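You operate a simulated robot arm through the tools that you are given. There is no shell and no other tool. Be economical: measure what you need, move in short steps, check, and stop when the job is done.

Carry out the task below with a simulated robot arm. There is one attempt and no reset: what you move stays moved.

TASK
Slide the cream carton along the beige table until it stands next to the pink cartridge.
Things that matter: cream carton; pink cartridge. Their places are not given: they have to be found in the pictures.

It is judged by the outcome, as a careful person would: the job done as asked, and still so three seconds after it is handed in. It fails if anything else is knocked over, pushed out of place, dropped, spilled or broken.

THE ROBOT
A 7-joint arm with a two-finger parallel gripper, fixed in place. Base frame: the origin is at the foot of the arm, x ahead of it, y to its left, z up; the work surface is at about z = 0. Lengths are in m, angles in rad, forces in N, time in s.
With the tool pointing down near the work surface it reaches from about 0.22 to 0.58 m from the base axis. Its first joint turns from -1.152 to 1.152 rad. Payload 2.5 kg.
Tool frame: the origin (TCP) lies between the finger pads and is the grasp point; the fingertips stand 0.023 m ahead of it; z points along the fingers, y is the line along which they close. The gripper opens to 0.094 m. The fingers are 0.038 m wide and 0.01 m thick; the gripper's body (0.054 by 0.096 m) begins 0.039 m behind the TCP.
Orientation is that of the tool frame in the base frame, as a unit quaternion [x, y, z, w]. With the fingers straight down and closing along the base's y, the tool's x points along the base's -x, its y along +y and its z along -z.

THE INTERFACE
- The arm moves only by the tool move_arm. Its argument "plan" is a list of rows, each an object of numbers (a shift or turn left out is 0, a gripper value left out holds the last): "rx", "ry", "rz": the turn, a rotation vector about the tool's x, y, z in rad; "x", "y", "z": the shift along the tool's x, y, z in m; "hand": the opening in per cent of the stroke, from 0 (shut) to 100 (fully open). In form: [{"rx": .., "ry": .., "rz": .., "x": .., "y": .., "z": .., "hand": ..}, ...]. A call has 1 to 20 rows; each row shifts and turns the commanded pose from where the row before left it, along the tool's axes as they then stand. A row lasts 0.2 s, in which the tool goes at most 0.05 m and 0.15 rad; a call with a longer step from one row to the next is refused whole, and so is a gripper value outside its range. A pose out of reach is approached as far as the arm can. The call stops where the force on the tool passes 40 N (or 10 N more than at its start, if that is more) or the arm is blocked; 0.2 s more then pass. The fingers move at their own pace (about 0.108 m/s each) and stop on an object; they squeeze with about 33 N. The grip force told is the motor's: it shows also when the fingers shut on nothing. Time passes only in rows, and 0.2 s behind the last, so rows that do not move let the fingers close. It gives the time, the measured TCP pose, the force on the tool (base axes), the opening and the grip force at its end, in the units of the frame above (readings bear some noise).
- Cameras (640 x 400 px; columns grow to the right, rows downward): "scene" is fixed at [0.1223, -0.4057, 0.5525]; the picture's right is [0.91, -0.42, 0.00], its down [-0.25, -0.53, -0.81] and it looks along [0.34, 0.74, -0.59] (base axes); focal length 342 px, centre (320, 200). "wrist" rides on the gripper at [-0.039, 0, -0.044] in the tool frame; the picture's right is [0.00, -1.00, 0.00], its down [0.97, 0.00, -0.24] and it looks along [0.24, 0.00, 0.97] (tool axes); focal length 218 px, centre (320, 200).
- capture(camera): a new picture of that camera. No time passes.
- measure_at(camera, pixels): for up to 12 pixels [column, row] of the newest picture of that camera ("zoom" is the newest enlarged one), the place [x, y, z] in the base frame of the surface seen there, good to about 0.003 m, but the place of the scene camera against the robot may be out by one fixed shift of up to 0.025 m in any direction. No time passes.
- inspect(camera, box): a new picture of the part [left, top, right, bottom] of that camera's present view, enlarged. No time passes.
- finish_job(): hands the job in; it is judged then, once.

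Work in short steps. Measure before you move; look again where a grasp or a placing could have gone wrong, and mend it. You have 60 turns and 26 pictures in all, the two below and enlarged ones among them. Open the gripper and draw the arm clear of the work before you hand the job in, unless the task says otherwise; then end with one line.

The tools are called after "Emit:" as a command line: name --argument value ..., lists and objects as JSON in quotes. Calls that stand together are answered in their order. move_arm: Moves the arm, as the interface text tells. Its arguments: {"type":"object","properties":{"plan":{"type":"array","items":{"type":"object","properties":{"rx":{"type":"number"},"ry":{"type":"number"},"rz":{"type":"number"},"x":{"type":"number"},"y":{"type":"number"},"z":{"type":"number"},"hand":{"type":"number"}}}}},"required":["plan"]} The other tools are called the same way: capture (camera) takes a picture; measure_at (camera, pixels) gives the place of the surface under pixels of a picture; inspect (camera, box) takes an enlarged picture of a part of a camera's view; finish_job () hands the job in.

At the start:

```text
time_s: 0.0
ee_pos: [0.3003, 0.1628, 0.2295]
tool_rot: [-0.001, 1.0, 0.0, 0.0]
wrist_force: [-0.4, -0.1, 0.0]
finger_gap: 0.094
finger_force: 0.2
```

scene: 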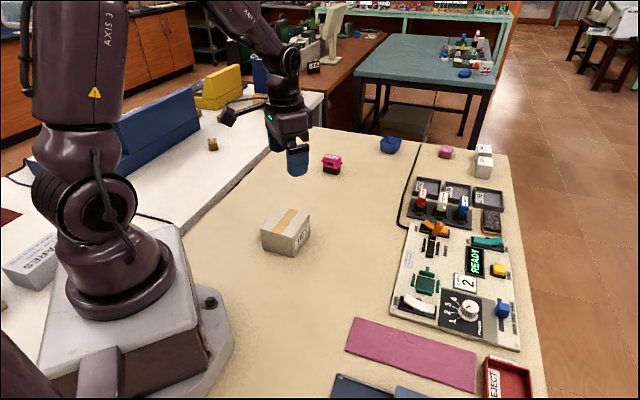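
wrist: 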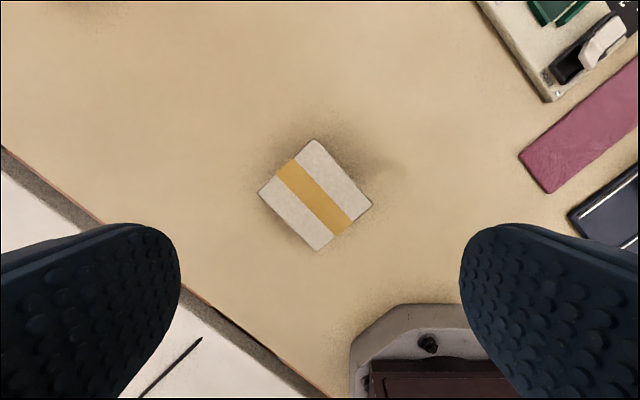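

The cream carton is at about (286,232) and a pink object, probably the cartridge, is at (332,163) in the scene. There is also a pink block at (446,152). I'll enlarge and measure.

Emit:
inspect --camera "scene" --box '[240, 120, 400, 270]'

Emit:
inspect --camera "scene" --box '[400, 130, 520, 205]'

Emit:
measure_at --camera "scene" --pixels '[[332, 158], [332, 168], [323, 168], [341, 173], [446, 150], [262, 231], [297, 239], [310, 214], [278, 207], [293, 256], [290, 270], [391, 140]]'

Emit:
measure_at --camera "wrist" --pixels '[[315, 141], [260, 192], [319, 249], [370, 204], [315, 195], [320, 100], [200, 200]]'

```text
2.67 times, centred on (320, 195) of scene
```

zoom: 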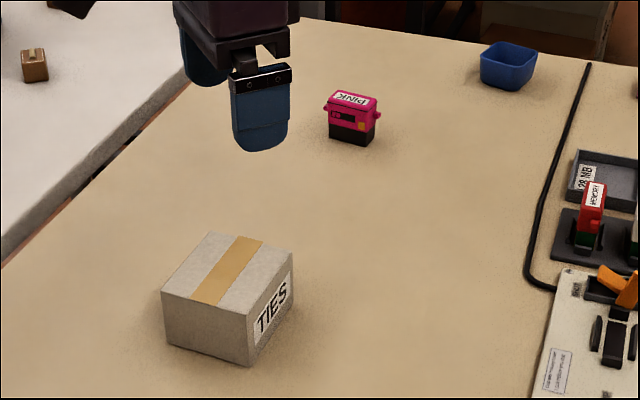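

```text
5.33 times, centred on (460, 168) of scene
```

zoom: 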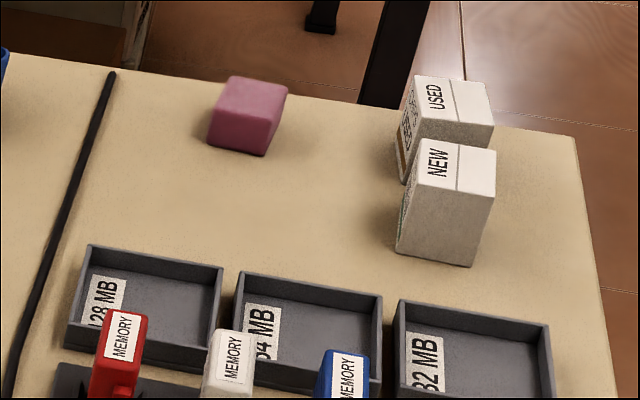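

```text
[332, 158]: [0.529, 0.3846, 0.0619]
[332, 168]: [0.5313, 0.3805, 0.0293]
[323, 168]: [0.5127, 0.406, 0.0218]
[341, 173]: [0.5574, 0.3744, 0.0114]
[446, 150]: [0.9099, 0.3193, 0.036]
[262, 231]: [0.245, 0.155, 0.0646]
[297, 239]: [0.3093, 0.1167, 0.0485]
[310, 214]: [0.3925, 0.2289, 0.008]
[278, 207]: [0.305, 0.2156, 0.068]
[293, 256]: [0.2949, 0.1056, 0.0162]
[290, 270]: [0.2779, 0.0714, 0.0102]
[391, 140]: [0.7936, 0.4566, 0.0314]
```

```text
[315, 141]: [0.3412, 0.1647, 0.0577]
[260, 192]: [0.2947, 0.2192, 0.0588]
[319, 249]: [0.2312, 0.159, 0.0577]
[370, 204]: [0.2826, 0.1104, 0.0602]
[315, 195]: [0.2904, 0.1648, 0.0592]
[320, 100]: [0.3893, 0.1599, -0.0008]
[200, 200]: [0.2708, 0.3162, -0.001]
```

The carton's top, seen from the wrist, is centred at about (0.288, 0.163). It is 0.059 high, about 0.071 × 0.087, with its long axis at about 43°. That axis points almost at the PINK cartridge, near (0.52, 0.39). I'll move over there with the wrist camera, staying high, to place the cartridge accurately.

Emit:
move_arm --plan '[{"x": -0.03, "y": 0.03}, {"x": -0.03, "y": 0.03}, {"x": -0.03, "y": 0.03}, {"x": -0.03, "y": 0.03}, {"rz": -0.15}, {"rz": -0.15}, {"rz": -0.15}, {"rz": -0.15}, {"rz": -0.15}, {}]'

Emit:
capture --camera "wrist"

```text
time_s: 2.2
ee_pos: [0.419, 0.2816, 0.2298]
tool_rot: [-0.367, 0.93, 0.0, 0.0]
wrist_force: [-0.5, 0.0, -0.1]
finger_gap: 0.0942
finger_force: 0.0
```

```text
21 pictures are left
```

wrist: 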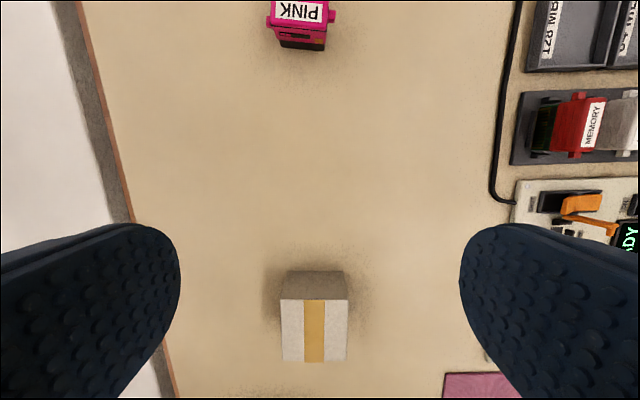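

Emit:
measure_at --camera "wrist" --pixels '[[277, 24], [325, 26], [279, 47], [323, 50], [301, 12], [270, 14], [333, 15], [282, 299], [347, 299], [283, 360], [346, 361], [315, 330]]'

```text
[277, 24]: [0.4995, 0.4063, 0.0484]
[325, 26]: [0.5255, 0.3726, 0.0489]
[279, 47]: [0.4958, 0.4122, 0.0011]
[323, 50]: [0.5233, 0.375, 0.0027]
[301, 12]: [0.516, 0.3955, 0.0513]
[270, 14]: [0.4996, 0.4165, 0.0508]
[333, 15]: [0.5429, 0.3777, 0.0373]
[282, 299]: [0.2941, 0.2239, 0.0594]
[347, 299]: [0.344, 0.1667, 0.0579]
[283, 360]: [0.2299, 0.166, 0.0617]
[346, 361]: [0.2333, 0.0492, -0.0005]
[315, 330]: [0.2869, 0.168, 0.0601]
```

The cartridge's near face is centred at about (0.511, 0.391), and the carton's front at (0.319, 0.195). That leaves a gap of about 0.274 along the carton's axis, with 0.011 sideways. I'll go above the carton, gripping slightly behind its centre to save reach, and start down.

Emit:
move_arm --plan '[{"x": 0.04, "y": 0.001, "hand": 100}, {"x": 0.04, "y": 0.001}, {"x": 0.04, "y": 0.001}, {"x": 0.04, "y": 0.001}, {"x": 0.038, "y": 0.001}, {"z": 0.04}, {"z": 0.04}, {"z": 0.03}, {}]'

Emit:
capture --camera "wrist"

```text
time_s: 4.2
ee_pos: [0.268, 0.1494, 0.1199]
tool_rot: [-0.366, 0.931, 0.0, 0.0]
wrist_force: [0.8, 0.3, 0.4]
finger_gap: 0.0941
finger_force: 0.1
```

```text
20 pictures are left
```

wrist: 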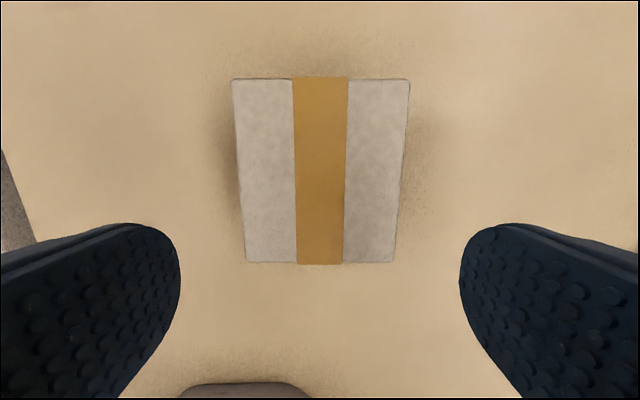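

The carton is centred between the fingers (columns 233–410) and square to them. I'll descend to a grip height of about 0.033, then close.

Emit:
move_arm --plan '[{"z": 0.03}, {"z": 0.03}, {"z": 0.025}, {}, {"hand": 0}, {}, {}, {}]'

Emit:
capture --camera "wrist"

```text
time_s: 6.0
ee_pos: [0.2709, 0.1506, 0.0355]
tool_rot: [-0.366, 0.93, -0.001, 0.0]
wrist_force: [-0.7, 1.0, 0.4]
finger_gap: 0.0797
finger_force: 32.9
```

```text
19 pictures are left
```

wrist: 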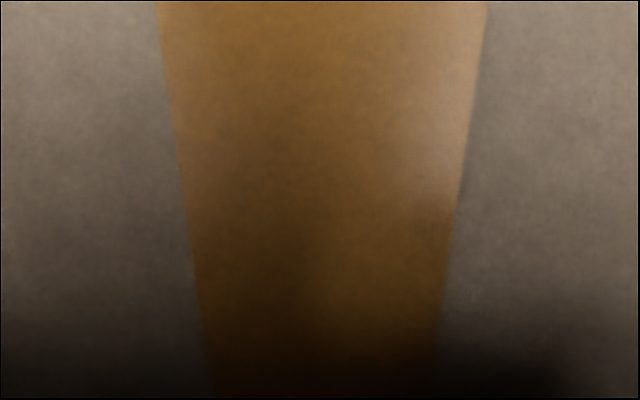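

Gripped, with a gap of 0.080. I'll drag it flat along the table for 0.20 m, then look again.

Emit:
move_arm --plan '[{"x": -0.01, "y": 0.001}, {"x": -0.02, "y": 0.001}, {"x": -0.02, "y": 0.001}, {"x": -0.02, "y": 0.001}, {"x": -0.02, "y": 0.001}, {"x": -0.02, "y": 0.001}, {"x": -0.02, "y": 0.001}, {"x": -0.02, "y": 0.001}, {"x": -0.02, "y": 0.001}, {"x": -0.02, "y": 0.001}, {"x": -0.01}, {}]'

Emit:
inspect --camera "scene" --box '[240, 120, 400, 220]'

```text
time_s: 8.6
ee_pos: [0.4104, 0.2942, 0.0353]
tool_rot: [-0.366, 0.931, 0.0, -0.001]
wrist_force: [-1.3, -1.0, 5.1]
finger_gap: 0.0797
finger_force: 33.1
```

```text
4.00 times, centred on (320, 170) of scene
```

zoom: 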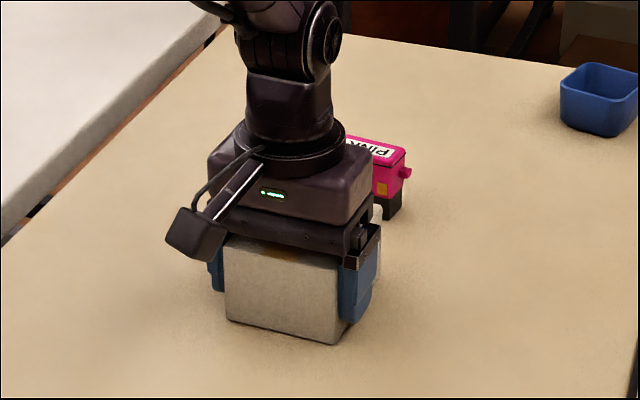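

The remaining gap is about 0.072. I'll slide another 0.060 slowly, which leaves about 0.012 clear of the cartridge.

Emit:
move_arm --plan '[{"x": -0.01}, {"x": -0.01}, {"x": -0.01}, {"x": -0.01}, {"x": -0.01}, {"x": -0.005}, {"x": -0.005}, {}, {}]'

Emit:
inspect --camera "scene" --box '[260, 120, 400, 220]'

Emit:
capture --camera "wrist"

```text
time_s: 10.6
ee_pos: [0.455, 0.335, 0.0355]
tool_rot: [-0.367, 0.93, 0.001, 0.0]
wrist_force: [-0.8, 0.1, -0.2]
finger_gap: 0.0798
finger_force: 32.8
```

```text
4.00 times, centred on (330, 170) of scene
```

zoom: 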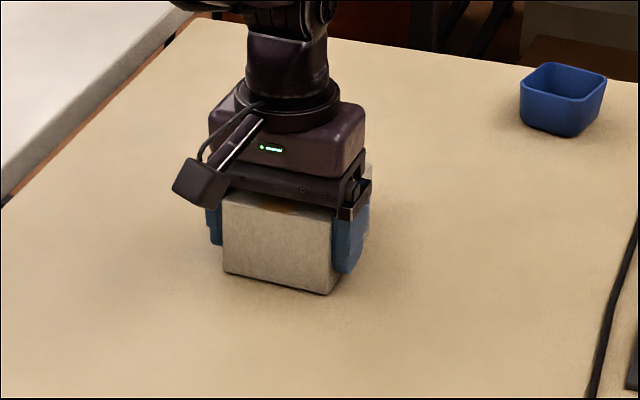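

```text
16 pictures are left
```

wrist: 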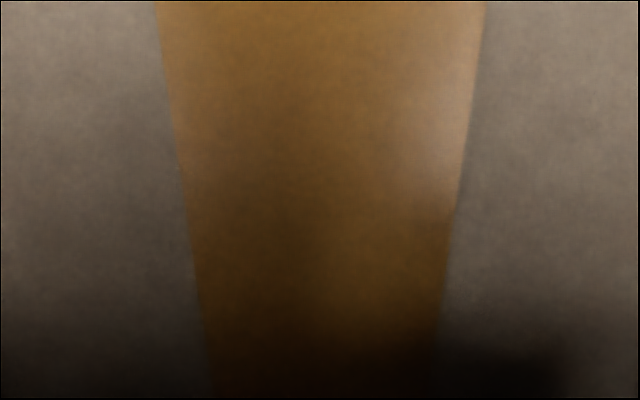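

No contact force shows. I'll release, rise straight up and check the gap.

Emit:
move_arm --plan '[{"hand": 100}, {}, {}, {"z": -0.02}, {"z": -0.03}, {"z": -0.04}, {"z": -0.04}, {"z": -0.04}, {}]'

Emit:
capture --camera "wrist"

```text
time_s: 12.6
ee_pos: [0.4528, 0.3358, 0.206]
tool_rot: [-0.366, 0.931, 0.0, 0.0]
wrist_force: [-0.1, 0.8, -0.3]
finger_gap: 0.0939
finger_force: 0.2
```

```text
15 pictures are left
```

wrist: 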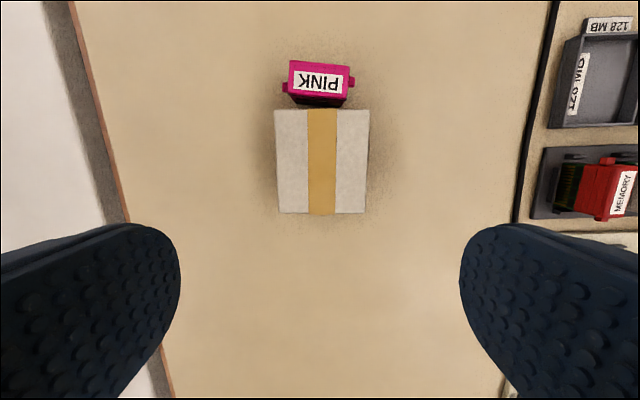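

Emit:
measure_at --camera "wrist" --pixels '[[277, 112], [322, 112], [366, 112], [294, 91], [340, 95], [290, 64], [349, 70]]'

Emit:
move_arm --plan '[{"x": 0.04}, {"x": 0.04}, {"x": 0.04}, {"x": 0.04}, {"x": 0.04}, {}]'

Emit:
inspect --camera "scene" --box '[260, 120, 400, 220]'

```text
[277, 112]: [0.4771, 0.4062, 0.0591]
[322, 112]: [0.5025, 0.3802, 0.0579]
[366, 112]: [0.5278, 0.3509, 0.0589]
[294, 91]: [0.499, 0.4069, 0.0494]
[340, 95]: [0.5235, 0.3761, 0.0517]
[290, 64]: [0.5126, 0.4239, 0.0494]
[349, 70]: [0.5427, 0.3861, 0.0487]
```

```text
time_s: 14.0
ee_pos: [0.3067, 0.1972, 0.2068]
tool_rot: [-0.366, 0.93, 0.0, 0.001]
wrist_force: [0.3, 0.1, -0.3]
finger_gap: 0.094
finger_force: 0.0
```

```text
4.00 times, centred on (330, 170) of scene
```

zoom: 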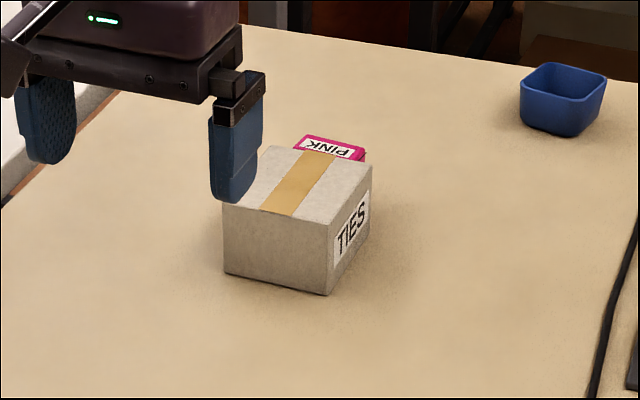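

The carton stands flat about 0.01 m from the cartridge. The cartridge hasn't moved or fallen, and the arm is clear with the gripper open, so I'm handing the job in.

Emit:
finish_job

```text
The job is handed in.
```

The cream carton was slid along the table and now stands about 1 cm from the pink cartridge, which is upright and hasn't moved.
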